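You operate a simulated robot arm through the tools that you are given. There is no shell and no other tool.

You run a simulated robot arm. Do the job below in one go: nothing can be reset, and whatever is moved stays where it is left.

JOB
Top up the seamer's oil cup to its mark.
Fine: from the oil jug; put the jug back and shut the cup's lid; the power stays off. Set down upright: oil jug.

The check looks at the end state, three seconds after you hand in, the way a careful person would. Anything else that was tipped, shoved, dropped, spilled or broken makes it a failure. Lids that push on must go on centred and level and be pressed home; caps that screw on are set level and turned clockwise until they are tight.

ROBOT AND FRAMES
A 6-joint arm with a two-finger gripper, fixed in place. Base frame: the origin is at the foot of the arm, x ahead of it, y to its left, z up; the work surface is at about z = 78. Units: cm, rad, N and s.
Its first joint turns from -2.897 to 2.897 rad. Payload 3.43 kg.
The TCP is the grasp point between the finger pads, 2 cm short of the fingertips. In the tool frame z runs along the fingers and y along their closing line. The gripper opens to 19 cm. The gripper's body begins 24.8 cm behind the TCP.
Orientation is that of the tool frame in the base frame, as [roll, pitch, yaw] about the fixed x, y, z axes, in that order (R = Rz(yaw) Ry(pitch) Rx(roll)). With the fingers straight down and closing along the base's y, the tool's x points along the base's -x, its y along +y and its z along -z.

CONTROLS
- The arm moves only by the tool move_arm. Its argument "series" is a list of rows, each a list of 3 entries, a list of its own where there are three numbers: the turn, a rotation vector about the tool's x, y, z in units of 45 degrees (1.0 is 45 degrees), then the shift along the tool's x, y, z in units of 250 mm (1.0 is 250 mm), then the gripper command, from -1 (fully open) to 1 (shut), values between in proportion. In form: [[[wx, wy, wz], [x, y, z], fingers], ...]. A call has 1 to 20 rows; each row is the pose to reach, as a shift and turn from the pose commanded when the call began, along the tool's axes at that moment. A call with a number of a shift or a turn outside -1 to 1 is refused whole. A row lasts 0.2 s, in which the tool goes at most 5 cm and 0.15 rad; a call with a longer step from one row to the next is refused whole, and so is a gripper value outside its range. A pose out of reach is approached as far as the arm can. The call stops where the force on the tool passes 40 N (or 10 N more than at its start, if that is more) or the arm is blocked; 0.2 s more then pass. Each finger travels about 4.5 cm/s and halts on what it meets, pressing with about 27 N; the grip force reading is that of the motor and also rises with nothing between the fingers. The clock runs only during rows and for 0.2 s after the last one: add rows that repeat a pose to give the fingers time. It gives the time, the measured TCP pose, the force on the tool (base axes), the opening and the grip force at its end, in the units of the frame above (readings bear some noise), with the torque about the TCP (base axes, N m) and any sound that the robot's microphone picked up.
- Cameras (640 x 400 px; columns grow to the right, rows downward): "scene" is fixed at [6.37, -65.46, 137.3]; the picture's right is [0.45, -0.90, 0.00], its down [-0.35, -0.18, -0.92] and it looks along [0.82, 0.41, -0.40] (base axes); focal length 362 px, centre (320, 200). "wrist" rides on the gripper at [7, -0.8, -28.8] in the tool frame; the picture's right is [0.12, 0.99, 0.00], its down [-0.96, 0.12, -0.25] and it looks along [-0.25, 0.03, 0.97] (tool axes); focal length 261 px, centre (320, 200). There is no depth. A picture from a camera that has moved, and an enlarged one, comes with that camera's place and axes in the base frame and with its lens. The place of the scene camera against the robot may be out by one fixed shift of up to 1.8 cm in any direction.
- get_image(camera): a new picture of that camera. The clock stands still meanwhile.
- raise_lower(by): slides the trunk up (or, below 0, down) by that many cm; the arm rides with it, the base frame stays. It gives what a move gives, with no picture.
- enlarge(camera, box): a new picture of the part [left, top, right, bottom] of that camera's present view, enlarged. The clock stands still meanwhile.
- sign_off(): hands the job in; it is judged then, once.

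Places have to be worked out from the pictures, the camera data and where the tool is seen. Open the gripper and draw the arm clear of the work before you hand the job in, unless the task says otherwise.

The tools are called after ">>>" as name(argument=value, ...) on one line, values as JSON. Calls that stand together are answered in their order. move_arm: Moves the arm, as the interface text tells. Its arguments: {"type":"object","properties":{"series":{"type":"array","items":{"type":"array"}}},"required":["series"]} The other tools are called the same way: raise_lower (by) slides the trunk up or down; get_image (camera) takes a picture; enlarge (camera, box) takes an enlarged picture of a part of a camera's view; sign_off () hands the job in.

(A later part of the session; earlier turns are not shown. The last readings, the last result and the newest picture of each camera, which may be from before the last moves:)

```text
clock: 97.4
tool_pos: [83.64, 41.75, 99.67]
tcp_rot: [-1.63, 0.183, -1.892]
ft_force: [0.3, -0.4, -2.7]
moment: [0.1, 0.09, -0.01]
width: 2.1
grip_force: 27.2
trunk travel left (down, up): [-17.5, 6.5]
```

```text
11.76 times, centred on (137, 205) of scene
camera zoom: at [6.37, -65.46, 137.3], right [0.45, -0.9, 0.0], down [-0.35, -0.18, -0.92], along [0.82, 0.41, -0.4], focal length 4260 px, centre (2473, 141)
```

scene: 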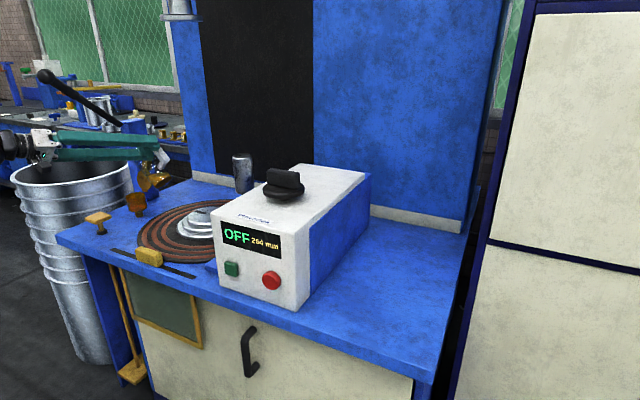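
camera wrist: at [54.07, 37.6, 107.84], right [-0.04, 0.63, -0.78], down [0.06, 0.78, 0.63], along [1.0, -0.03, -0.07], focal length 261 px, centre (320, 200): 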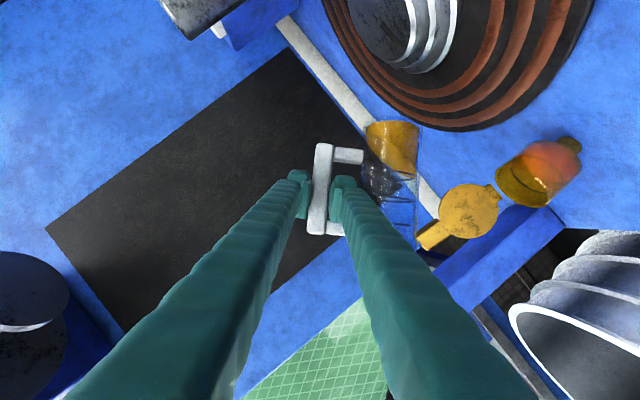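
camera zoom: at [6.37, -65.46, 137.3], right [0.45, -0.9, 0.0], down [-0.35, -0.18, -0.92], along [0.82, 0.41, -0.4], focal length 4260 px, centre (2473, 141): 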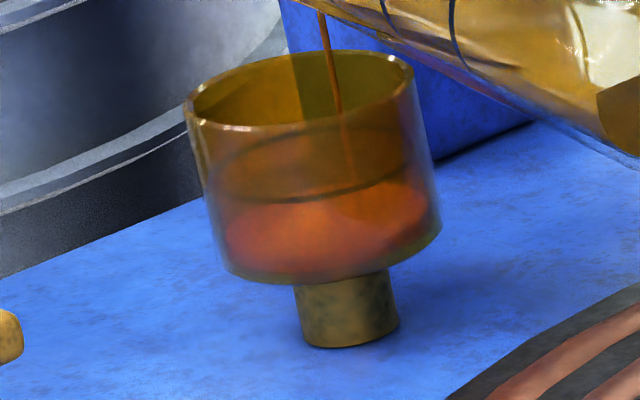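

The level is rising slowly (~3 mL/s). I add 1.5° of tilt and hold about 2 s.

>>> move_arm(series=[[[0.005, 0, -0.016], [-0.0056, -0.003, -0.0018], 1], [[0.0103, 0, -0.0317], [-0.0112, -0.0059, -0.0036], 1], [[0.0103, 0, -0.0317], [-0.0112, -0.0059, -0.0036], 1], [[0.0103, 0, -0.0317], [-0.0112, -0.0059, -0.0036], 1], [[0.0103, 0, -0.0317], [-0.0112, -0.0059, -0.0036], 1], [[0.0103, 0, -0.0317], [-0.0112, -0.0059, -0.0036], 1], [[0.0103, 0, -0.0317], [-0.0112, -0.0059, -0.0036], 1], [[0.0103, 0, -0.0317], [-0.0112, -0.0059, -0.0036], 1]])

>>> enlarge(camera="wrist", box=[450, 205, 530, 285])

>>> enlarge(camera="scene", box=[122, 188, 152, 222])

```text
clock: 99.2
tool_pos: [83.6, 42.02, 99.72]
tcp_rot: [-1.621, 0.159, -1.89]
ft_force: [0.2, -0.4, -1.9]
moment: [0.11, 0.06, 0.0]
width: 2.09
grip_force: 26.5
trunk travel left (down, up): [-17.5, 6.5]
```

```text
5.00 times, centred on (490, 245) of wrist
camera zoom: at [54.07, 44.13, 100.95], right [-0.04, 0.05, -1.0], down [0.06, 1.0, 0.05], along [1.0, -0.06, -0.04], focal length 1303 px, centre (-530, -25)
```

zoom: 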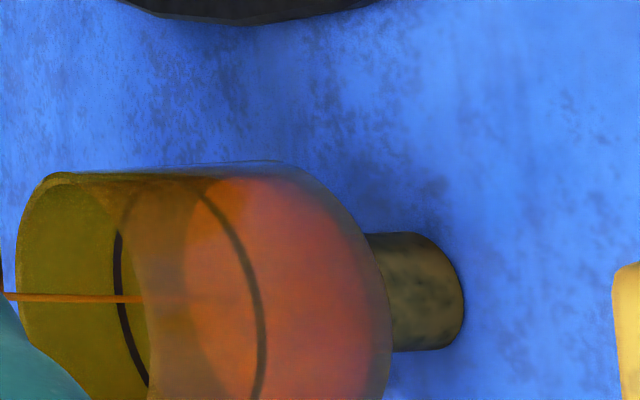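

```text
11.76 times, centred on (137, 205) of scene
camera zoom: at [6.37, -65.46, 137.3], right [0.45, -0.9, 0.0], down [-0.35, -0.18, -0.92], along [0.82, 0.41, -0.4], focal length 4260 px, centre (2473, 141)
```

zoom: 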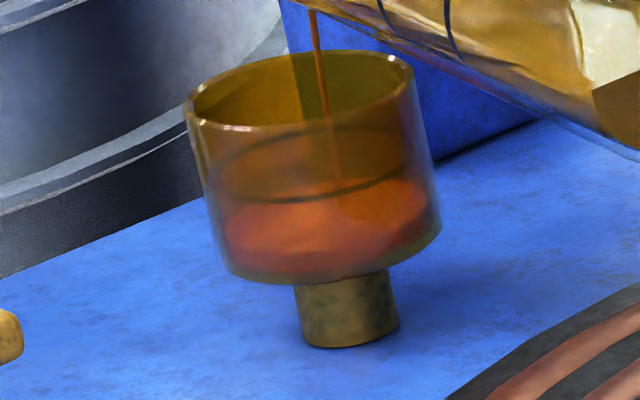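

Rising gradually with the stream still central. I hold about 3 s at this angle.

>>> move_arm(series=[[[0, 0, 0], [0, 0, 0], 1], [[0, 0, 0], [0, 0, 0], 1], [[0, 0, 0], [0, 0, 0], 1], [[0, 0, 0], [0, 0, 0], 1], [[0, 0, 0], [0, 0, 0], 1], [[0, 0, 0], [0, 0, 0], 1], [[0, 0, 0], [0, 0, 0], 1], [[0, 0, 0], [0, 0, 0], 1], [[0, 0, 0], [0, 0, 0], 1], [[0, 0, 0], [0, 0, 0], 1], [[0, 0, 0], [0, 0, 0], 1], [[0, 0, 0], [0, 0, 0], 1], [[0, 0, 0], [0, 0, 0], 1], [[0, 0, 0], [0, 0, 0], 1]])

>>> enlarge(camera="wrist", box=[450, 205, 530, 285])

>>> enlarge(camera="scene", box=[122, 188, 152, 222])

>>> enlarge(camera="scene", box=[118, 165, 168, 215])

```text
clock: 102.2
tool_pos: [83.5, 42.07, 99.64]
tcp_rot: [-1.622, 0.16, -1.89]
ft_force: [0.7, -0.1, -2.5]
moment: [0.17, 0.04, 0.0]
width: 2.1
grip_force: 27.0
trunk travel left (down, up): [-17.5, 6.5]
```

```text
5.00 times, centred on (490, 245) of wrist
camera zoom: at [54.07, 44.13, 100.95], right [-0.04, 0.05, -1.0], down [0.06, 1.0, 0.05], along [1.0, -0.06, -0.04], focal length 1303 px, centre (-530, -25)
```

zoom: 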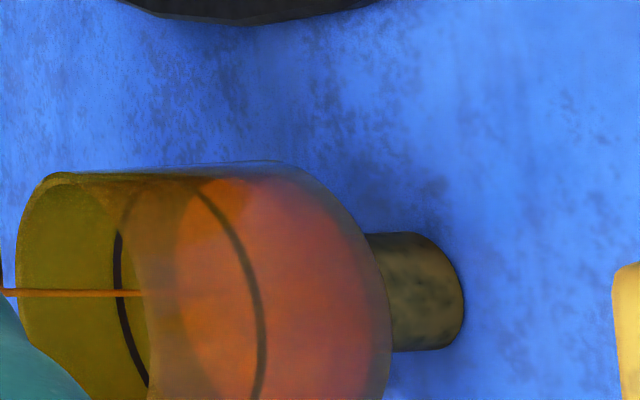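

```text
11.76 times, centred on (137, 205) of scene
camera zoom: at [6.37, -65.46, 137.3], right [0.45, -0.9, 0.0], down [-0.35, -0.18, -0.92], along [0.82, 0.41, -0.4], focal length 4260 px, centre (2473, 141)
```

zoom: 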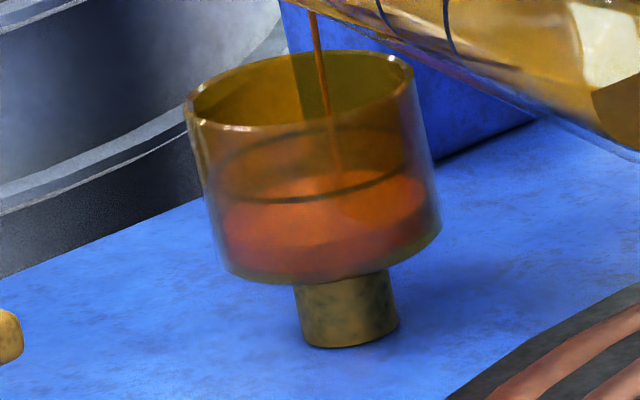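

```text
8.00 times, centred on (143, 190) of scene
camera zoom: at [6.37, -65.46, 137.3], right [0.45, -0.9, 0.0], down [-0.35, -0.18, -0.92], along [0.82, 0.41, -0.4], focal length 2897 px, centre (1736, 280)
```

zoom: 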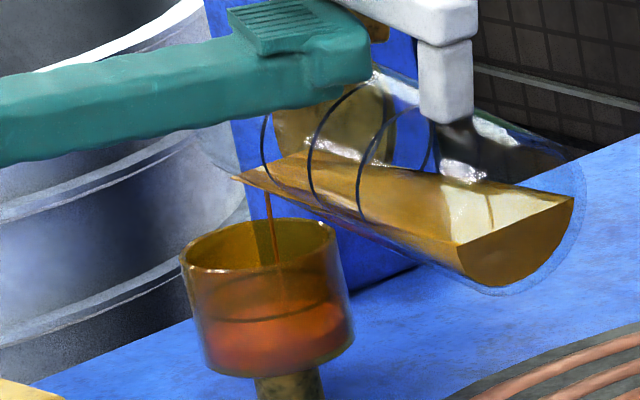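

Level continues to climb steadily (about 0.13 cm/s). I hold another 4 s.

>>> move_arm(series=[[[0, 0, 0], [0, 0, 0], 1], [[0, 0, 0], [0, 0, 0], 1], [[0, 0, 0], [0, 0, 0], 1], [[0, 0, 0], [0, 0, 0], 1], [[0, 0, 0], [0, 0, 0], 1], [[0, 0, 0], [0, 0, 0], 1], [[0, 0, 0], [0, 0, 0], 1], [[0, 0, 0], [0, 0, 0], 1], [[0, 0, 0], [0, 0, 0], 1], [[0, 0, 0], [0, 0, 0], 1], [[0, 0, 0], [0, 0, 0], 1], [[0, 0, 0], [0, 0, 0], 1], [[0, 0, 0], [0, 0, 0], 1], [[0, 0, 0], [0, 0, 0], 1], [[0, 0, 0], [0, 0, 0], 1], [[0, 0, 0], [0, 0, 0], 1], [[0, 0, 0], [0, 0, 0], 1], [[0, 0, 0], [0, 0, 0], 1]])

>>> enlarge(camera="wrist", box=[450, 205, 530, 285])

>>> enlarge(camera="scene", box=[122, 188, 152, 222])

```text
clock: 106.0
tool_pos: [83.54, 42.1, 99.66]
tcp_rot: [-1.622, 0.16, -1.891]
ft_force: [-0.1, 0.4, -3.1]
moment: [0.12, 0.03, 0.02]
width: 2.1
grip_force: 26.9
trunk travel left (down, up): [-17.5, 6.5]
```

```text
5.00 times, centred on (490, 245) of wrist
camera zoom: at [54.07, 44.13, 100.94], right [-0.04, 0.05, -1.0], down [0.06, 1.0, 0.05], along [1.0, -0.06, -0.04], focal length 1303 px, centre (-530, -25)
```

zoom: 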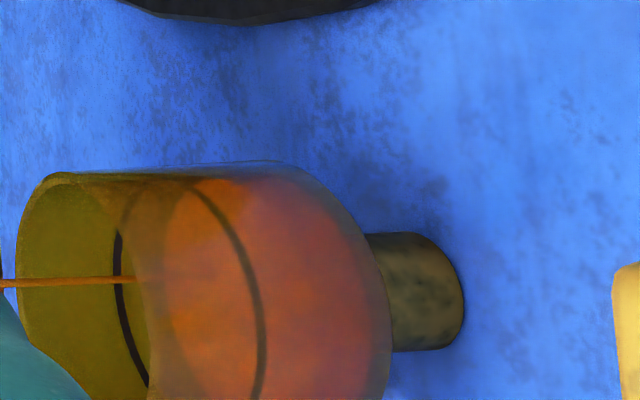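

```text
11.76 times, centred on (137, 205) of scene
camera zoom: at [6.37, -65.46, 137.3], right [0.45, -0.9, 0.0], down [-0.35, -0.18, -0.92], along [0.82, 0.41, -0.4], focal length 4260 px, centre (2473, 141)
```

zoom: 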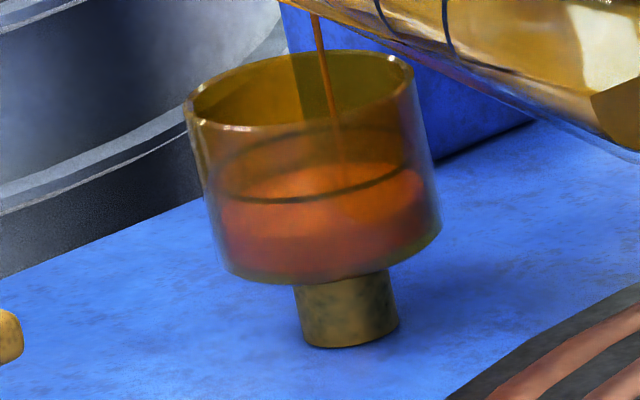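

About 1.2 cm remains and the flow is easing. I add another 1.5° and hold ~3 s.

>>> move_arm(series=[[[0.005, 0, -0.016], [-0.0044, -0.0033, -0.0015], 1], [[0.0103, 0, -0.0317], [-0.0088, -0.0065, -0.0029], 1], [[0.0103, 0, -0.0317], [-0.0088, -0.0065, -0.0029], 1], [[0.0103, 0, -0.0317], [-0.0088, -0.0065, -0.0029], 1], [[0.0103, 0, -0.0317], [-0.0088, -0.0065, -0.0029], 1], [[0.0103, 0, -0.0317], [-0.0088, -0.0065, -0.0029], 1], [[0.0103, 0, -0.0317], [-0.0088, -0.0065, -0.0029], 1], [[0.0103, 0, -0.0317], [-0.0088, -0.0065, -0.0029], 1], [[0.0103, 0, -0.0317], [-0.0088, -0.0065, -0.0029], 1], [[0.0103, 0, -0.0317], [-0.0088, -0.0065, -0.0029], 1], [[0.0103, 0, -0.0317], [-0.0088, -0.0065, -0.0029], 1], [[0.0103, 0, -0.0317], [-0.0088, -0.0065, -0.0029], 1]])

>>> enlarge(camera="wrist", box=[450, 205, 530, 285])

>>> enlarge(camera="scene", box=[122, 188, 152, 222])

```text
clock: 108.6
tool_pos: [83.47, 42.26, 99.97]
tcp_rot: [-1.613, 0.132, -1.888]
ft_force: [-0.5, 0.3, -3.2]
moment: [0.13, 0.03, 0.02]
width: 2.11
grip_force: 26.9
trunk travel left (down, up): [-17.5, 6.5]
```

```text
5.00 times, centred on (490, 245) of wrist
camera zoom: at [54.01, 44.32, 101.12], right [-0.04, 0.03, -1.0], down [0.06, 1.0, 0.02], along [1.0, -0.06, -0.04], focal length 1303 px, centre (-530, -25)
```

zoom: 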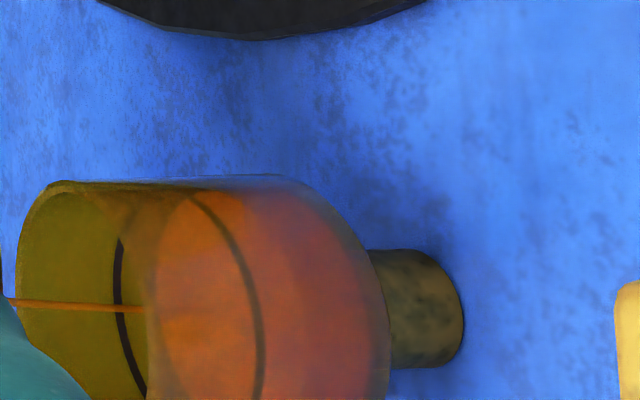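

```text
11.76 times, centred on (137, 205) of scene
camera zoom: at [6.37, -65.46, 137.3], right [0.45, -0.9, 0.0], down [-0.35, -0.18, -0.92], along [0.82, 0.41, -0.4], focal length 4260 px, centre (2473, 141)
```

zoom: 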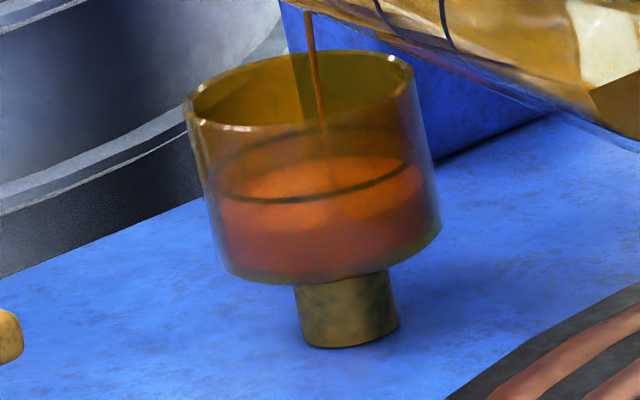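

About 0.95 cm to go. I hold 4 s more.

>>> move_arm(series=[[[0, 0, 0], [0, 0, 0], 1], [[0, 0, 0], [0, 0, 0], 1], [[0, 0, 0], [0, 0, 0], 1], [[0, 0, 0], [0, 0, 0], 1], [[0, 0, 0], [0, 0, 0], 1], [[0, 0, 0], [0, 0, 0], 1], [[0, 0, 0], [0, 0, 0], 1], [[0, 0, 0], [0, 0, 0], 1], [[0, 0, 0], [0, 0, 0], 1], [[0, 0, 0], [0, 0, 0], 1], [[0, 0, 0], [0, 0, 0], 1], [[0, 0, 0], [0, 0, 0], 1], [[0, 0, 0], [0, 0, 0], 1], [[0, 0, 0], [0, 0, 0], 1], [[0, 0, 0], [0, 0, 0], 1], [[0, 0, 0], [0, 0, 0], 1], [[0, 0, 0], [0, 0, 0], 1], [[0, 0, 0], [0, 0, 0], 1]])

>>> enlarge(camera="wrist", box=[450, 205, 530, 285])

>>> enlarge(camera="scene", box=[122, 188, 152, 222])

```text
clock: 112.4
tool_pos: [83.55, 42.29, 100.01]
tcp_rot: [-1.614, 0.133, -1.888]
ft_force: [0.0, 0.0, -1.9]
moment: [0.09, 0.03, -0.01]
width: 2.12
grip_force: 26.8
trunk travel left (down, up): [-17.5, 6.5]
```

```text
5.00 times, centred on (490, 245) of wrist
camera zoom: at [54.01, 44.32, 101.12], right [-0.04, 0.03, -1.0], down [0.06, 1.0, 0.02], along [1.0, -0.06, -0.04], focal length 1303 px, centre (-530, -25)
```

zoom: 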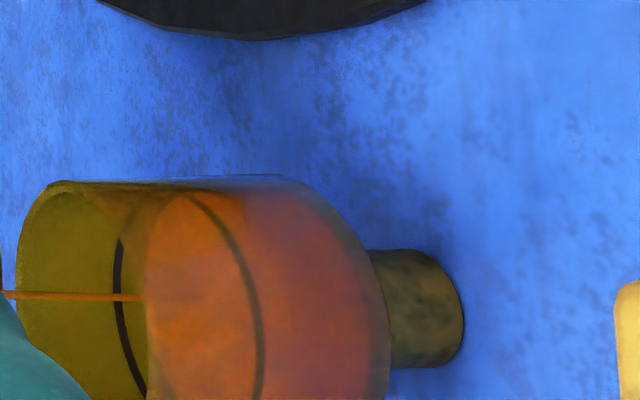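

```text
11.76 times, centred on (137, 205) of scene
camera zoom: at [6.37, -65.46, 137.3], right [0.45, -0.9, 0.0], down [-0.35, -0.18, -0.92], along [0.82, 0.41, -0.4], focal length 4260 px, centre (2473, 141)
```

zoom: 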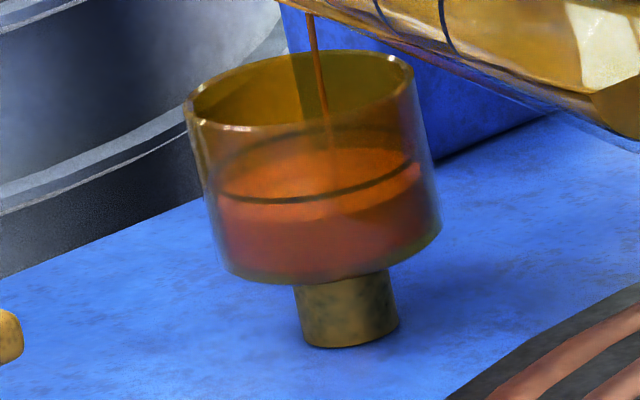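

About 0.65 cm remains. I hold another 4 s.

>>> move_arm(series=[[[0, 0, 0], [0, 0, 0], 1], [[0, 0, 0], [0, 0, 0], 1], [[0, 0, 0], [0, 0, 0], 1], [[0, 0, 0], [0, 0, 0], 1], [[0, 0, 0], [0, 0, 0], 1], [[0, 0, 0], [0, 0, 0], 1], [[0, 0, 0], [0, 0, 0], 1], [[0, 0, 0], [0, 0, 0], 1], [[0, 0, 0], [0, 0, 0], 1], [[0, 0, 0], [0, 0, 0], 1], [[0, 0, 0], [0, 0, 0], 1], [[0, 0, 0], [0, 0, 0], 1], [[0, 0, 0], [0, 0, 0], 1], [[0, 0, 0], [0, 0, 0], 1], [[0, 0, 0], [0, 0, 0], 1], [[0, 0, 0], [0, 0, 0], 1], [[0, 0, 0], [0, 0, 0], 1], [[0, 0, 0], [0, 0, 0], 1]])

>>> enlarge(camera="wrist", box=[450, 205, 530, 285])

>>> enlarge(camera="scene", box=[122, 188, 152, 222])

```text
clock: 116.2
tool_pos: [83.58, 42.25, 99.94]
tcp_rot: [-1.615, 0.133, -1.891]
ft_force: [0.2, 0.7, -1.8]
moment: [0.12, 0.06, 0.04]
width: 2.11
grip_force: 27.1
trunk travel left (down, up): [-17.5, 6.5]
```

```text
5.00 times, centred on (490, 245) of wrist
camera zoom: at [54.01, 44.32, 101.12], right [-0.04, 0.03, -1.0], down [0.06, 1.0, 0.02], along [1.0, -0.06, -0.04], focal length 1303 px, centre (-530, -25)
```

zoom: 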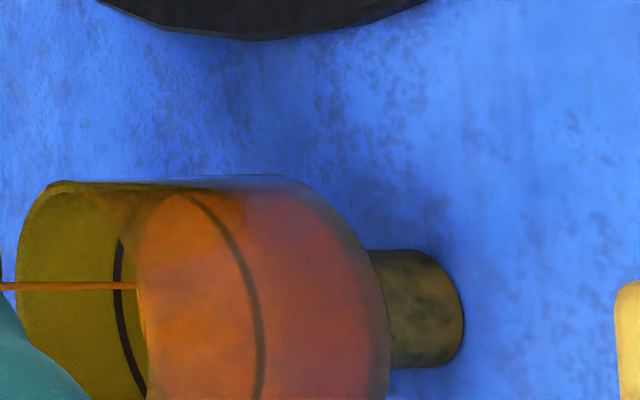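

```text
11.76 times, centred on (137, 205) of scene
camera zoom: at [6.37, -65.46, 137.3], right [0.45, -0.9, 0.0], down [-0.35, -0.18, -0.92], along [0.82, 0.41, -0.4], focal length 4260 px, centre (2473, 141)
```

zoom: 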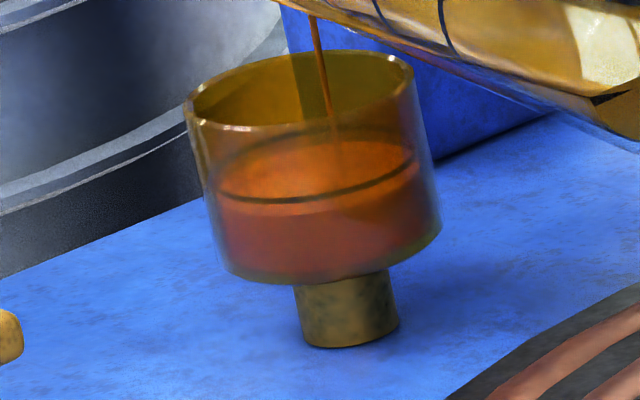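

About 0.4 cm left. Hold another ~3.5 s.

>>> move_arm(series=[[[0, 0, 0], [0, 0, 0], 1], [[0, 0, 0], [0, 0, 0], 1], [[0, 0, 0], [0, 0, 0], 1], [[0, 0, 0], [0, 0, 0], 1], [[0, 0, 0], [0, 0, 0], 1], [[0, 0, 0], [0, 0, 0], 1], [[0, 0, 0], [0, 0, 0], 1], [[0, 0, 0], [0, 0, 0], 1], [[0, 0, 0], [0, 0, 0], 1], [[0, 0, 0], [0, 0, 0], 1], [[0, 0, 0], [0, 0, 0], 1], [[0, 0, 0], [0, 0, 0], 1], [[0, 0, 0], [0, 0, 0], 1], [[0, 0, 0], [0, 0, 0], 1], [[0, 0, 0], [0, 0, 0], 1], [[0, 0, 0], [0, 0, 0], 1]])

>>> enlarge(camera="wrist", box=[450, 205, 530, 285])

>>> enlarge(camera="scene", box=[122, 188, 152, 222])

```text
clock: 119.6
tool_pos: [83.5, 42.16, 99.97]
tcp_rot: [-1.613, 0.133, -1.888]
ft_force: [-0.6, -0.8, -2.0]
moment: [0.1, 0.07, 0.01]
width: 2.09
grip_force: 27.1
trunk travel left (down, up): [-17.5, 6.5]
```

```text
5.00 times, centred on (490, 245) of wrist
camera zoom: at [54.01, 44.32, 101.13], right [-0.04, 0.03, -1.0], down [0.06, 1.0, 0.02], along [1.0, -0.06, -0.04], focal length 1303 px, centre (-530, -25)
```

zoom: 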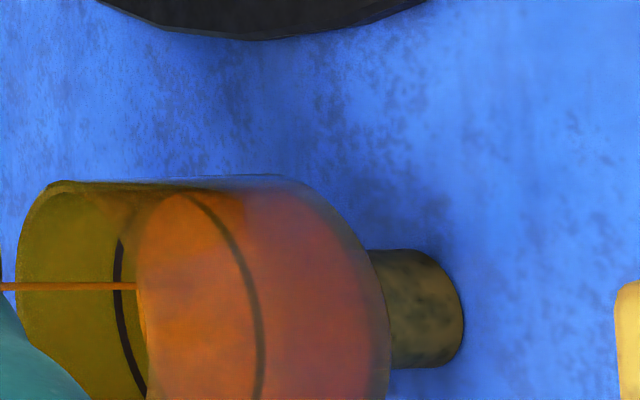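

```text
11.76 times, centred on (137, 205) of scene
camera zoom: at [6.37, -65.46, 137.3], right [0.45, -0.9, 0.0], down [-0.35, -0.18, -0.92], along [0.82, 0.41, -0.4], focal length 4260 px, centre (2473, 141)
```

zoom: 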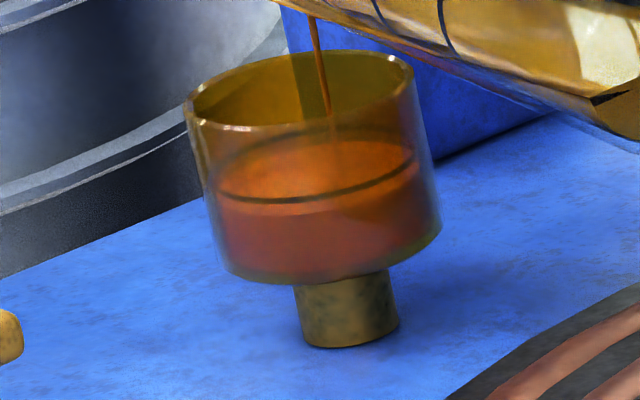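

The flow has nearly stopped at this angle. I add 1° and hold about 2.5 s.

>>> move_arm(series=[[[0.0035, 0, -0.0106], [-0.0032, -0.0022, -0.001], 1], [[0.0069, 0, -0.0211], [-0.0063, -0.0043, -0.0021], 1], [[0.0069, 0, -0.0211], [-0.0063, -0.0043, -0.0021], 1], [[0.0069, 0, -0.0211], [-0.0063, -0.0043, -0.0021], 1], [[0.0069, 0, -0.0211], [-0.0063, -0.0043, -0.0021], 1], [[0.0069, 0, -0.0211], [-0.0063, -0.0043, -0.0021], 1], [[0.0069, 0, -0.0211], [-0.0063, -0.0043, -0.0021], 1], [[0.0069, 0, -0.0211], [-0.0063, -0.0043, -0.0021], 1], [[0.0069, 0, -0.0211], [-0.0063, -0.0043, -0.0021], 1], [[0.0069, 0, -0.0211], [-0.0063, -0.0043, -0.0021], 1]])

>>> enlarge(camera="wrist", box=[450, 205, 530, 285])

>>> enlarge(camera="scene", box=[122, 188, 152, 222])

```text
clock: 121.8
tool_pos: [83.52, 42.45, 100.17]
tcp_rot: [-1.609, 0.117, -1.89]
ft_force: [-0.7, -0.2, -3.3]
moment: [0.07, 0.08, 0.01]
width: 2.12
grip_force: 27.1
trunk travel left (down, up): [-17.5, 6.5]
```

```text
5.00 times, centred on (490, 245) of wrist
camera zoom: at [54.02, 44.44, 101.26], right [-0.04, 0.01, -1.0], down [0.06, 1.0, 0.01], along [1.0, -0.06, -0.04], focal length 1303 px, centre (-530, -25)
```

zoom: 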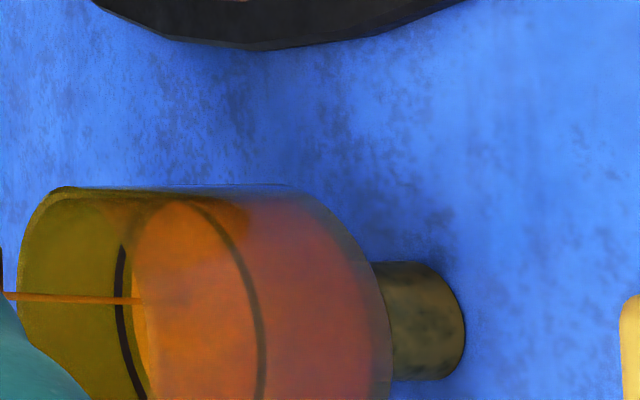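

```text
11.76 times, centred on (137, 205) of scene
camera zoom: at [6.37, -65.46, 137.3], right [0.45, -0.9, 0.0], down [-0.35, -0.18, -0.92], along [0.82, 0.41, -0.4], focal length 4260 px, centre (2473, 141)
```

zoom: 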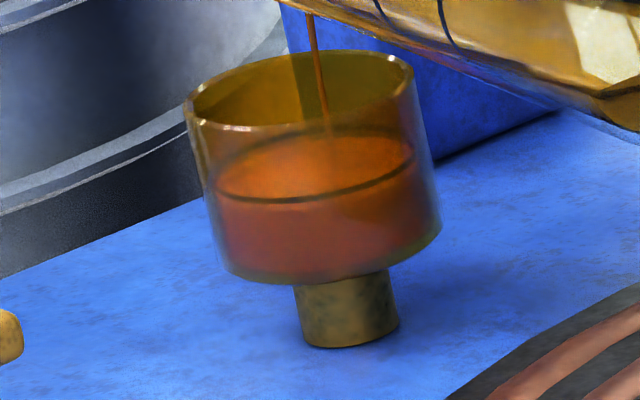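

About 0.25 cm left. Hold 3 s more at this angle.

>>> move_arm(series=[[[0, 0, 0], [0, 0, 0], 1], [[0, 0, 0], [0, 0, 0], 1], [[0, 0, 0], [0, 0, 0], 1], [[0, 0, 0], [0, 0, 0], 1], [[0, 0, 0], [0, 0, 0], 1], [[0, 0, 0], [0, 0, 0], 1], [[0, 0, 0], [0, 0, 0], 1], [[0, 0, 0], [0, 0, 0], 1], [[0, 0, 0], [0, 0, 0], 1], [[0, 0, 0], [0, 0, 0], 1], [[0, 0, 0], [0, 0, 0], 1], [[0, 0, 0], [0, 0, 0], 1]])

>>> enlarge(camera="wrist", box=[445, 210, 505, 290])

>>> enlarge(camera="scene", box=[126, 194, 148, 212])

```text
clock: 124.4
tool_pos: [83.57, 42.34, 100.19]
tcp_rot: [-1.609, 0.117, -1.89]
ft_force: [-0.1, -0.2, -2.6]
moment: [0.1, 0.04, 0.01]
width: 2.13
grip_force: 27.0
trunk travel left (down, up): [-17.5, 6.5]
```

```text
5.00 times, centred on (475, 250) of wrist
camera zoom: at [54.02, 44.44, 101.26], right [-0.04, 0.01, -1.0], down [0.06, 1.0, 0.01], along [1.0, -0.06, -0.04], focal length 1303 px, centre (-455, -50)
```

zoom: 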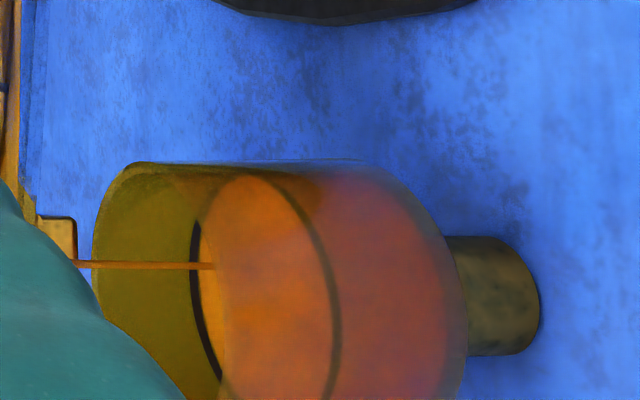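

```text
16.00 times, centred on (137, 203) of scene
camera zoom: at [6.37, -65.46, 137.3], right [0.45, -0.9, 0.0], down [-0.35, -0.18, -0.92], along [0.82, 0.41, -0.4], focal length 5794 px, centre (3248, 152)
```

zoom: 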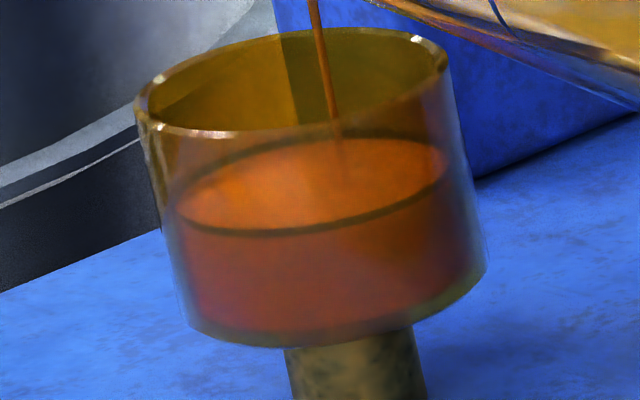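

The oil surface is now just at the ring. I stop the pour: tilt back promptly, keeping the lip over the cup and raising it as the jug comes up to 45°.

>>> move_arm(series=[[[-0.0183, 0, 0.0564], [0.0188, 0.0076, 0.0061], 1], [[-0.0366, 0, 0.1127], [0.0376, 0.0153, 0.0122], 1], [[-0.0549, 0, 0.1691], [0.0564, 0.0229, 0.0183], 1], [[-0.072, 0, 0.222], [0.0704, 0.0192, 0.0228], 1], [[-0.0893, 0, 0.2748], [0.0845, 0.0155, 0.0274], 1], [[-0.1064, 0, 0.3276], [0.0985, 0.0117, 0.032], 1], [[-0.1236, 0, 0.3804], [0.1125, 0.008, 0.0365], 1], [[-0.1408, 0, 0.4332], [0.1229, -0.002, 0.0399], 1], [[-0.158, 0, 0.486], [0.1333, -0.012, 0.0433], 1], [[-0.1751, 0, 0.5389], [0.1437, -0.022, 0.0467], 1], [[-0.1923, 0, 0.5917], [0.1541, -0.0321, 0.0501], 1], [[-0.2095, 0, 0.6445], [0.1606, -0.0478, 0.0522], 1], [[-0.2266, 0, 0.6974], [0.1671, -0.0635, 0.0543], 1], [[-0.2438, 0, 0.7503], [0.1736, -0.0791, 0.0564], 1], [[-0.2609, 0, 0.8031], [0.1801, -0.0948, 0.0585], 1], [[-0.2609, 0, 0.8031], [0.1801, -0.0948, 0.0585], 1], [[-0.2609, 0, 0.8031], [0.1801, -0.0948, 0.0585], 1]])

>>> enlarge(camera="scene", box=[126, 194, 148, 212])

>>> enlarge(camera="scene", box=[90, 140, 190, 230])

>>> get_image(camera="wrist")

```text
clock: 128.0
tool_pos: [83.41, 37.4, 102.01]
tcp_rot: [-1.87, 0.739, -2.004]
ft_force: [0.0, 0.1, -2.4]
moment: [-0.04, 0.07, 0.01]
width: 2.08
grip_force: 27.0
trunk travel left (down, up): [-17.5, 6.5]
```

```text
16.00 times, centred on (137, 203) of scene
camera zoom: at [6.37, -65.46, 137.3], right [0.45, -0.9, 0.0], down [-0.35, -0.18, -0.92], along [0.82, 0.41, -0.4], focal length 5794 px, centre (3248, 152)
```

zoom: 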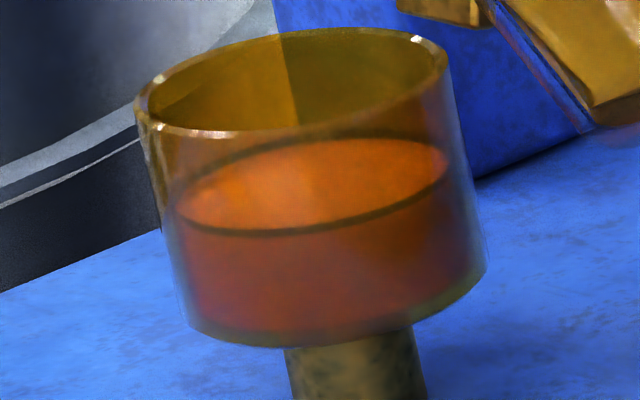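

```text
4.44 times, centred on (140, 185) of scene
camera zoom: at [6.37, -65.46, 137.3], right [0.45, -0.9, 0.0], down [-0.35, -0.18, -0.92], along [0.82, 0.41, -0.4], focal length 1609 px, centre (1120, 267)
```

zoom: 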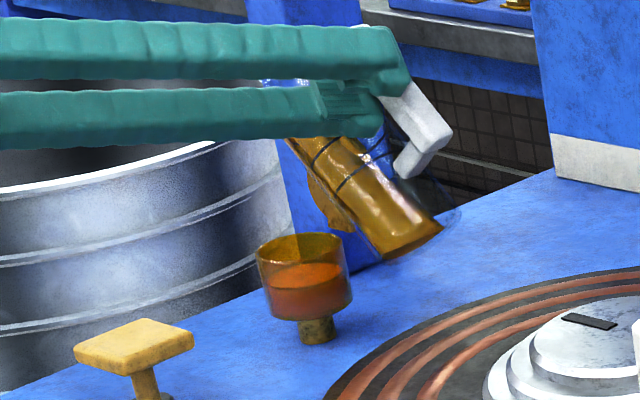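

```text
taken
camera wrist: at [54.01, 38.44, 104.12], right [-0.04, 0.62, -0.78], down [0.06, 0.78, 0.62], along [1.0, -0.03, -0.07], focal length 261 px, centre (320, 200)
```

wrist: 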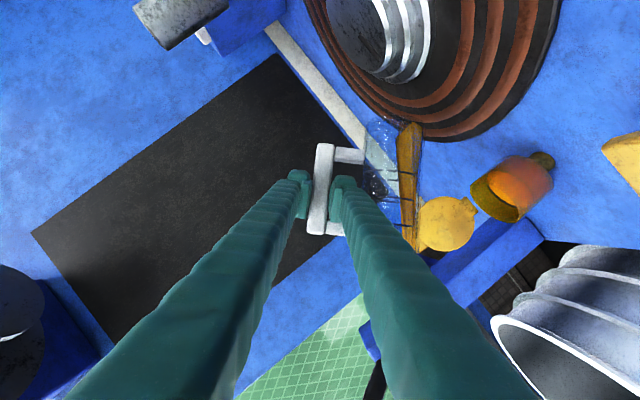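

The cup is filled to the ring and the table is clean. The oil inside the jug flows back slowly, so I bring the jug nearly upright over the cup and give it time to drain back.

>>> move_arm(series=[[[-0.0172, 0, 0.0528], [-0.0054, -0.0085, -0.0018], 1], [[-0.0343, 0, 0.1057], [-0.0108, -0.017, -0.0035], 1], [[-0.0515, 0, 0.1585], [-0.0162, -0.0254, -0.0053], 1], [[-0.0687, 0, 0.2113], [-0.0216, -0.0339, -0.007], 1], [[-0.0859, 0, 0.2642], [-0.027, -0.0424, -0.0088], 1], [[-0.103, 0, 0.317], [-0.0323, -0.0509, -0.0105], 1], [[-0.1202, 0, 0.3698], [-0.0377, -0.0594, -0.0123], 1], [[-0.1374, 0, 0.4226], [-0.0431, -0.0678, -0.014], 1], [[-0.1545, 0, 0.4755], [-0.0485, -0.0763, -0.0158], 1], [[-0.1717, 0, 0.5283], [-0.0539, -0.0848, -0.0175], 1], [[-0.1717, 0, 0.5283], [-0.0539, -0.0848, -0.0175], 1], [[-0.1717, 0, 0.5283], [-0.0539, -0.0848, -0.0175], 1], [[-0.1717, 0, 0.5283], [-0.0539, -0.0848, -0.0175], 1], [[-0.1717, 0, 0.5283], [-0.0539, -0.0848, -0.0175], 1]])

>>> enlarge(camera="scene", box=[90, 120, 190, 230])

>>> enlarge(camera="wrist", box=[300, 100, 540, 280])

>>> enlarge(camera="scene", box=[126, 194, 148, 212])

```text
clock: 131.0
tool_pos: [83.42, 36.94, 104.54]
tcp_rot: [-2.274, 1.105, -2.332]
ft_force: [-0.7, 0.5, -3.5]
moment: [-0.11, 0.02, -0.01]
width: 2.11
grip_force: 27.1
trunk travel left (down, up): [-17.5, 6.5]
```

```text
3.64 times, centred on (140, 175) of scene
camera zoom: at [6.37, -65.46, 137.3], right [0.45, -0.9, 0.0], down [-0.35, -0.18, -0.92], along [0.82, 0.41, -0.4], focal length 1317 px, centre (974, 291)
```

zoom: 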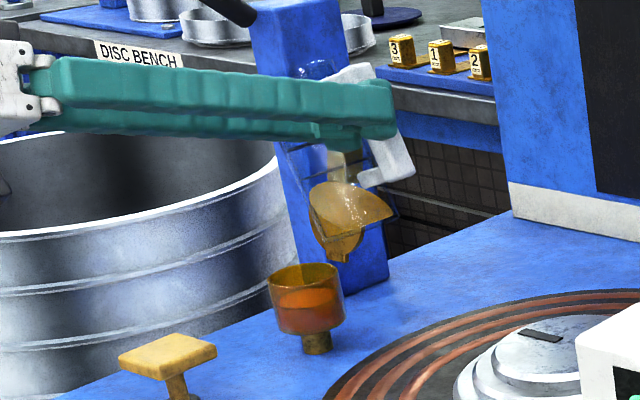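

```text
2.22 times, centred on (420, 190) of wrist
camera zoom: at [54.03, 36.9, 106.74], right [-0.04, 0.89, -0.45], down [0.06, 0.45, 0.89], along [1.0, 0.0, -0.07], focal length 579 px, centre (98, 222)
```

zoom: 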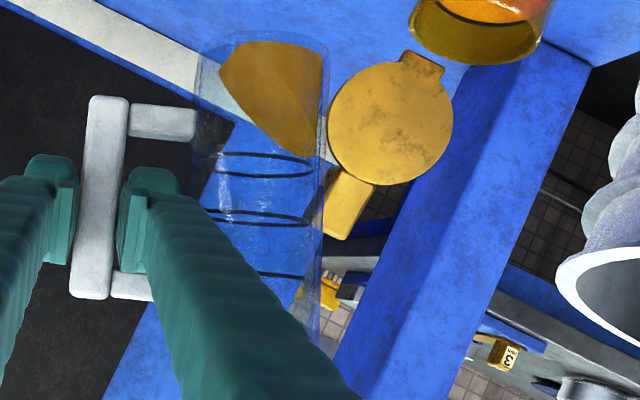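

```text
16.00 times, centred on (137, 203) of scene
camera zoom: at [6.37, -65.46, 137.3], right [0.45, -0.9, 0.0], down [-0.35, -0.18, -0.92], along [0.82, 0.41, -0.4], focal length 5794 px, centre (3248, 152)
```

zoom: 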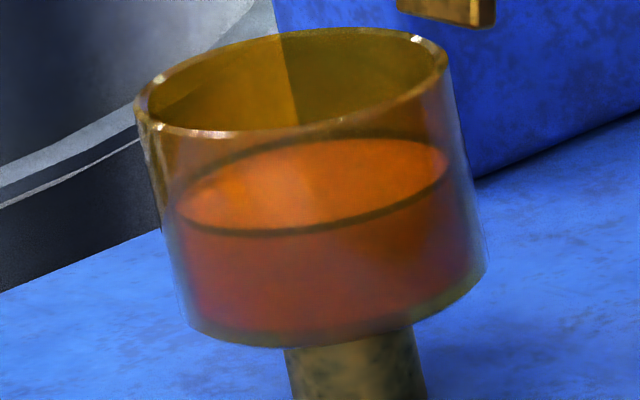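

The level sits at the ring and the jug's oil is draining back. Now I return: straighten the jug while moving up and away to about (79, 24, 126).

>>> move_arm(series=[[[-0.004, 0, 0.013], [-0.016, -0.023, -0.011], 1], [[-0.012, 0, 0.038], [-0.049, -0.069, -0.032], 1], [[-0.023, 0, 0.072], [-0.092, -0.131, -0.061], 1], [[-0.036, 0, 0.11], [-0.14, -0.2, -0.093], 1], [[-0.049, 0, 0.152], [-0.194, -0.276, -0.128], 1], [[-0.063, 0, 0.194], [-0.248, -0.353, -0.164], 1], [[-0.077, 0, 0.237], [-0.302, -0.43, -0.199], 1], [[-0.091, 0, 0.279], [-0.356, -0.507, -0.235], 1], [[-0.103, 0, 0.317], [-0.404, -0.576, -0.267], 1], [[-0.114, 0, 0.351], [-0.447, -0.637, -0.295], 1], [[-0.124, 0, 0.38], [-0.485, -0.691, -0.32], 1], [[-0.13, 0, 0.402], [-0.512, -0.73, -0.338], 1], [[-0.135, 0, 0.414], [-0.528, -0.753, -0.349], 1], [[-0.1373, 0, 0.4227], [-0.539, -0.768, -0.356], 1], [[-0.1373, 0, 0.4227], [-0.539, -0.768, -0.356], 1]])

>>> get_image(camera="scene")

>>> enlarge(camera="wrist", box=[270, 90, 430, 220])

```text
clock: 134.2
tool_pos: [79.16, 24.08, 125.61]
tcp_rot: [3.14, 1.258, 3.137]
ft_force: [0.0, -0.1, -2.3]
moment: [-0.19, 0.03, -0.04]
width: 2.1
grip_force: 27.0
trunk travel left (down, up): [-17.5, 6.5]
```

```text
taken
```

scene: 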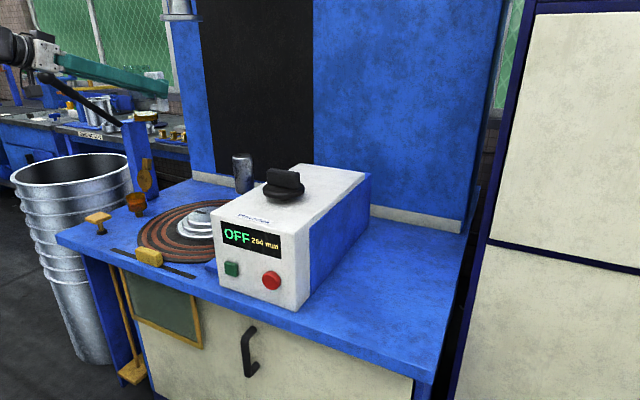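

```text
3.08 times, centred on (350, 155) of wrist
camera zoom: at [49.77, 23.37, 127.78], right [-0.04, 0.99, -0.11], down [0.06, 0.11, 0.99], along [1.0, 0.03, -0.07], focal length 802 px, centre (228, 338)
```

zoom: 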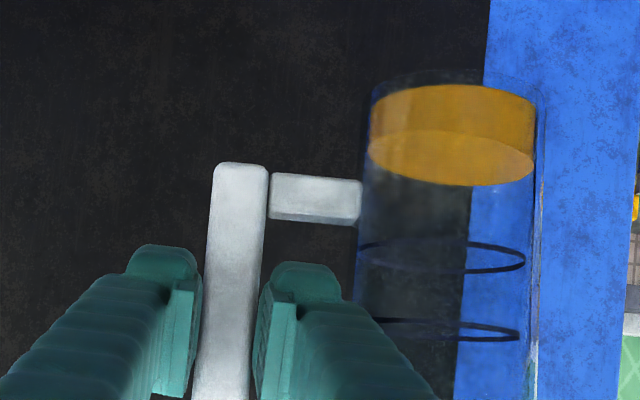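

Upright with ~2 cm oil left. I reverse the crossing: pitch the tool down 40° here.

>>> move_arm(series=[[[0, 0.02, 0], [0, 0, 0], 1], [[0, 0.07, 0], [0, 0, 0], 1], [[0, 0.14, 0], [0, 0, 0], 1], [[0, 0.22, 0], [0, 0, 0], 1], [[0, 0.3, 0], [0, 0, 0], 1], [[0, 0.38, 0], [0, 0, 0], 1], [[0, 0.46, 0], [0, 0, 0], 1], [[0, 0.54, 0], [0, 0, 0], 1], [[0, 0.62, 0], [0, 0, 0], 1], [[0, 0.7, 0], [0, 0, 0], 1], [[0, 0.77, 0], [0, 0, 0], 1], [[0, 0.83, 0], [0, 0, 0], 1], [[0, 0.87, 0], [0, 0, 0], 1], [[0, 0.889, 0], [0, 0, 0], 1], [[0, 0.889, 0], [0, 0, 0], 1]])

>>> move_arm(series=[[[0, 0, 0], [0, -0.03, 0], 1], [[0, 0, 0], [0, -0.1, 0], 1], [[0, 0, 0], [0, -0.18, 0], 1], [[0, 0, 0], [0, -0.27, 0], 1], [[0, 0, 0], [0, -0.36, 0], 1], [[0, 0, 0], [0, -0.45, 0], 1], [[0, 0, 0], [0, -0.54, 0], 1], [[0, 0, 0], [0, -0.63, 0], 1], [[0, 0, 0], [0, -0.72, 0], 1], [[0, 0, 0], [0, -0.81, 0], 1], [[0, 0, 0], [0, -0.89, 0], 1], [[0, 0, 0], [0, -0.95, 0], 1], [[0, 0, 0], [0, -0.99, 0], 1], [[0, 0, 0], [0, -1, 0], 1]])

>>> get_image(camera="scene")

```text
clock: 137.4
tool_pos: [79.13, 24.15, 125.64]
tcp_rot: [3.141, 0.56, 3.141]
ft_force: [0.7, 0.1, -1.9]
moment: [-0.19, -0.07, 0.01]
width: 2.09
grip_force: 26.2
trunk travel left (down, up): [-17.5, 6.5]
```

```text
clock: 140.4
tool_pos: [79.16, -0.9, 125.54]
tcp_rot: [3.141, 0.56, 3.141]
ft_force: [-0.2, 0.3, -2.2]
moment: [-0.2, -0.06, -0.02]
width: 2.09
grip_force: 27.3
trunk travel left (down, up): [-17.5, 6.5]
```

```text
taken
```

scene: 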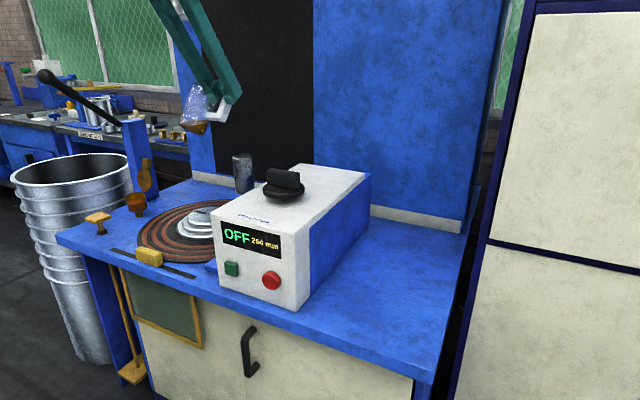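

All well. Continue to y≈−25, then straighten the jug again.

>>> move_arm(series=[[[0, 0, 0], [0, -0.03, 0], 1], [[0, 0, 0], [0, -0.1, 0], 1], [[0, 0, 0], [0, -0.18, 0], 1], [[0, 0, 0], [0, -0.27, 0], 1], [[0, 0, 0], [0, -0.36, 0], 1], [[0, 0, 0], [0, -0.45, 0], 1], [[0, 0, 0], [0, -0.54, 0], 1], [[0, 0, 0], [0, -0.63, 0], 1], [[0, 0, 0], [0, -0.72, 0], 1], [[0, 0, 0], [0, -0.81, 0], 1], [[0, 0, 0], [0, -0.89, 0], 1], [[0, 0, 0], [0, -0.95, 0], 1], [[0, 0, 0], [0, -0.98, 0], 1], [[0, 0, 0], [0, -0.98, 0], 1]])

>>> move_arm(series=[[[0, -0.02, 0], [0, 0, 0], 1], [[0, -0.07, 0], [0, 0, 0], 1], [[0, -0.14, 0], [0, 0, 0], 1], [[0, -0.22, 0], [0, 0, 0], 1], [[0, -0.3, 0], [0, 0, 0], 1], [[0, -0.38, 0], [0, 0, 0], 1], [[0, -0.46, 0], [0, 0, 0], 1], [[0, -0.54, 0], [0, 0, 0], 1], [[0, -0.62, 0], [0, 0, 0], 1], [[0, -0.7, 0], [0, 0, 0], 1], [[0, -0.77, 0], [0, 0, 0], 1], [[0, -0.83, 0], [0, 0, 0], 1], [[0, -0.87, 0], [0, 0, 0], 1], [[0, -0.889, 0], [0, 0, 0], 1], [[0, -0.889, 0], [0, 0, 0], 1]])

>>> get_image(camera="scene")

```text
clock: 143.4
tool_pos: [79.22, -25.33, 125.69]
tcp_rot: [3.139, 0.558, 3.139]
ft_force: [0.0, 0.5, -3.3]
moment: [-0.16, -0.08, -0.01]
width: 2.12
grip_force: 27.2
trunk travel left (down, up): [-17.5, 6.5]
```

```text
clock: 146.6
tool_pos: [79.18, -25.36, 125.55]
tcp_rot: [3.137, 1.256, 3.139]
ft_force: [-0.1, -0.4, -2.7]
moment: [-0.15, 0.03, 0.0]
width: 2.08
grip_force: 26.9
trunk travel left (down, up): [-17.5, 6.5]
```

```text
taken
```

scene: 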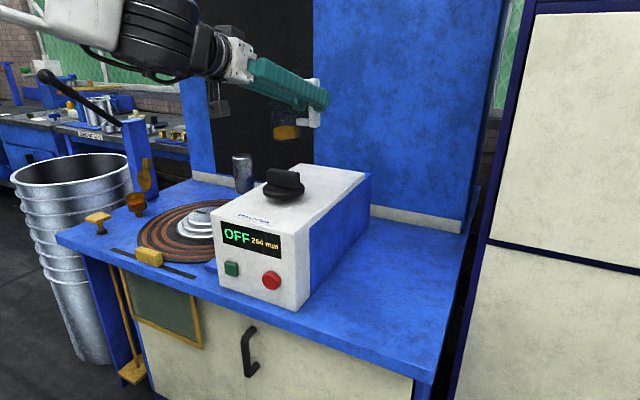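

Back on the jug side and upright. I traverse to above its original place, turning the yaw back to +11.6°.

>>> move_arm(series=[[[-0.007, 0, -0.002], [0.004, -0.03, 0], 1], [[-0.025, 0, -0.008], [0.012, -0.1, 0.001], 1], [[-0.044, 0, -0.014], [0.022, -0.18, 0.002], 1], [[-0.066, 0, -0.022], [0.033, -0.27, 0.003], 1], [[-0.088, 0, -0.029], [0.044, -0.36, 0.004], 1], [[-0.11, 0, -0.036], [0.055, -0.45, 0.005], 1], [[-0.132, 0, -0.043], [0.066, -0.54, 0.006], 1], [[-0.155, 0, -0.05], [0.077, -0.63, 0.007], 1], [[-0.177, 0, -0.057], [0.089, -0.72, 0.008], 1], [[-0.199, 0, -0.065], [0.1, -0.81, 0.009], 1], [[-0.218, 0, -0.071], [0.109, -0.89, 0.009], 1], [[-0.233, 0, -0.076], [0.117, -0.95, 0.01], 1], [[-0.243, 0, -0.079], [0.122, -0.99, 0.0105], 1], [[-0.2452, 0, -0.0797], [0.123, -1, 0.0105], 1], [[-0.2452, 0, -0.0797], [0.123, -1, 0.0105], 1]])

>>> get_image(camera="wrist")

>>> get_image(camera="scene")

```text
clock: 149.8
tool_pos: [78.48, -50.24, 122.66]
tcp_rot: [3.14, 1.257, -2.943]
ft_force: [0.6, 0.5, -2.6]
moment: [-0.16, 0.01, -0.01]
width: 2.1
grip_force: 27.7
trunk travel left (down, up): [-17.5, 6.5]
```

```text
taken
camera wrist: at [49.66, -57.07, 124.77], right [-0.23, 0.97, -0.11], down [0.04, 0.12, 0.99], along [0.97, 0.23, -0.07], focal length 261 px, centre (320, 200)
```

wrist: 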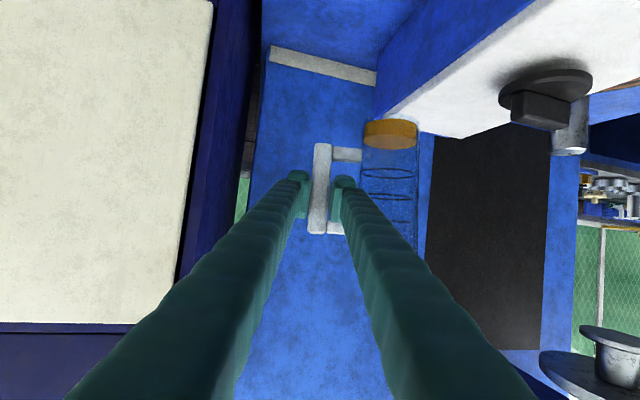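

```text
taken
```

scene: 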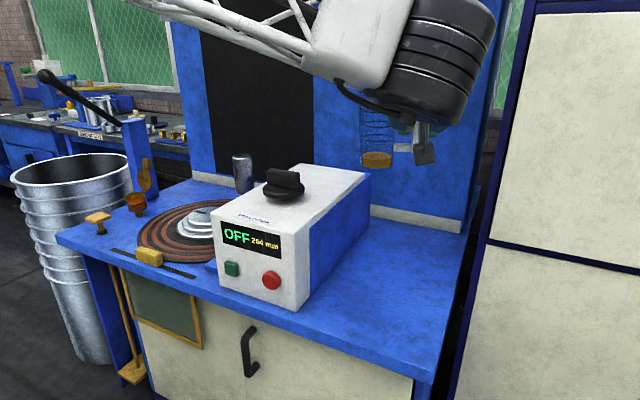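

I lower the jug toward its place: first to z≈98.6.

>>> move_arm(series=[[[0, 0, 0], [0.028, -0.006, 0.008], 1], [[0, 0, 0], [0.083, -0.017, 0.023], 1], [[0, 0, 0], [0.157, -0.031, 0.044], 1], [[0, 0, 0], [0.24, -0.048, 0.068], 1], [[0, 0, 0], [0.333, -0.066, 0.094], 1], [[0, 0, 0], [0.425, -0.085, 0.12], 1], [[0, 0, 0], [0.517, -0.103, 0.146], 1], [[0, 0, 0], [0.61, -0.121, 0.172], 1], [[0, 0, 0], [0.693, -0.138, 0.196], 1], [[0, 0, 0], [0.767, -0.153, 0.217], 1], [[0, 0, 0], [0.832, -0.166, 0.235], 1], [[0, 0, 0], [0.878, -0.175, 0.248], 1], [[0, 0, 0], [0.906, -0.18, 0.256], 1], [[0, 0, 0], [0.924, -0.184, 0.261], 1], [[0, 0, 0], [0.924, -0.184, 0.261], 1]])

>>> get_image(camera="scene")

>>> enlarge(camera="wrist", box=[270, 60, 430, 220])

```text
clock: 153.0
tool_pos: [78.48, -55.0, 98.48]
tcp_rot: [3.14, 1.254, -2.942]
ft_force: [0.2, -0.3, -2.5]
moment: [-0.18, 0.01, 0.02]
width: 2.09
grip_force: 27.1
trunk travel left (down, up): [-17.5, 6.5]
```

```text
taken
```

scene: 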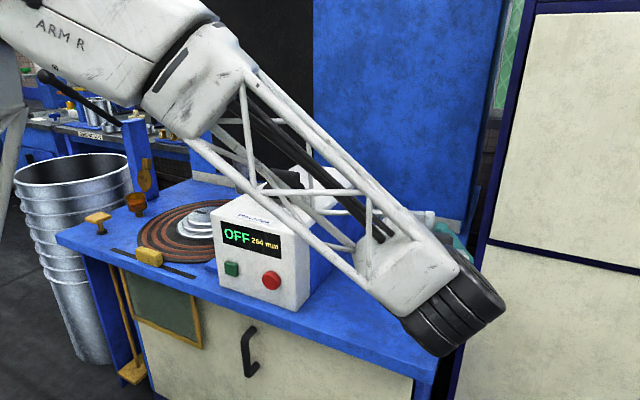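

```text
2.50 times, centred on (350, 140) of wrist
camera zoom: at [49.71, -61.74, 100.71], right [-0.23, 0.97, -0.11], down [0.04, 0.12, 0.99], along [0.97, 0.23, -0.07], focal length 652 px, centre (245, 350)
```

zoom: 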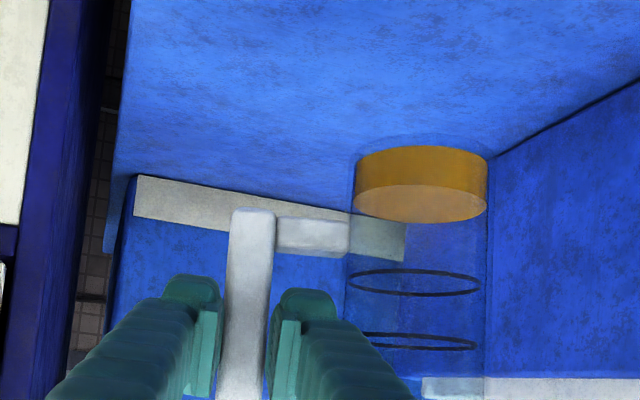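

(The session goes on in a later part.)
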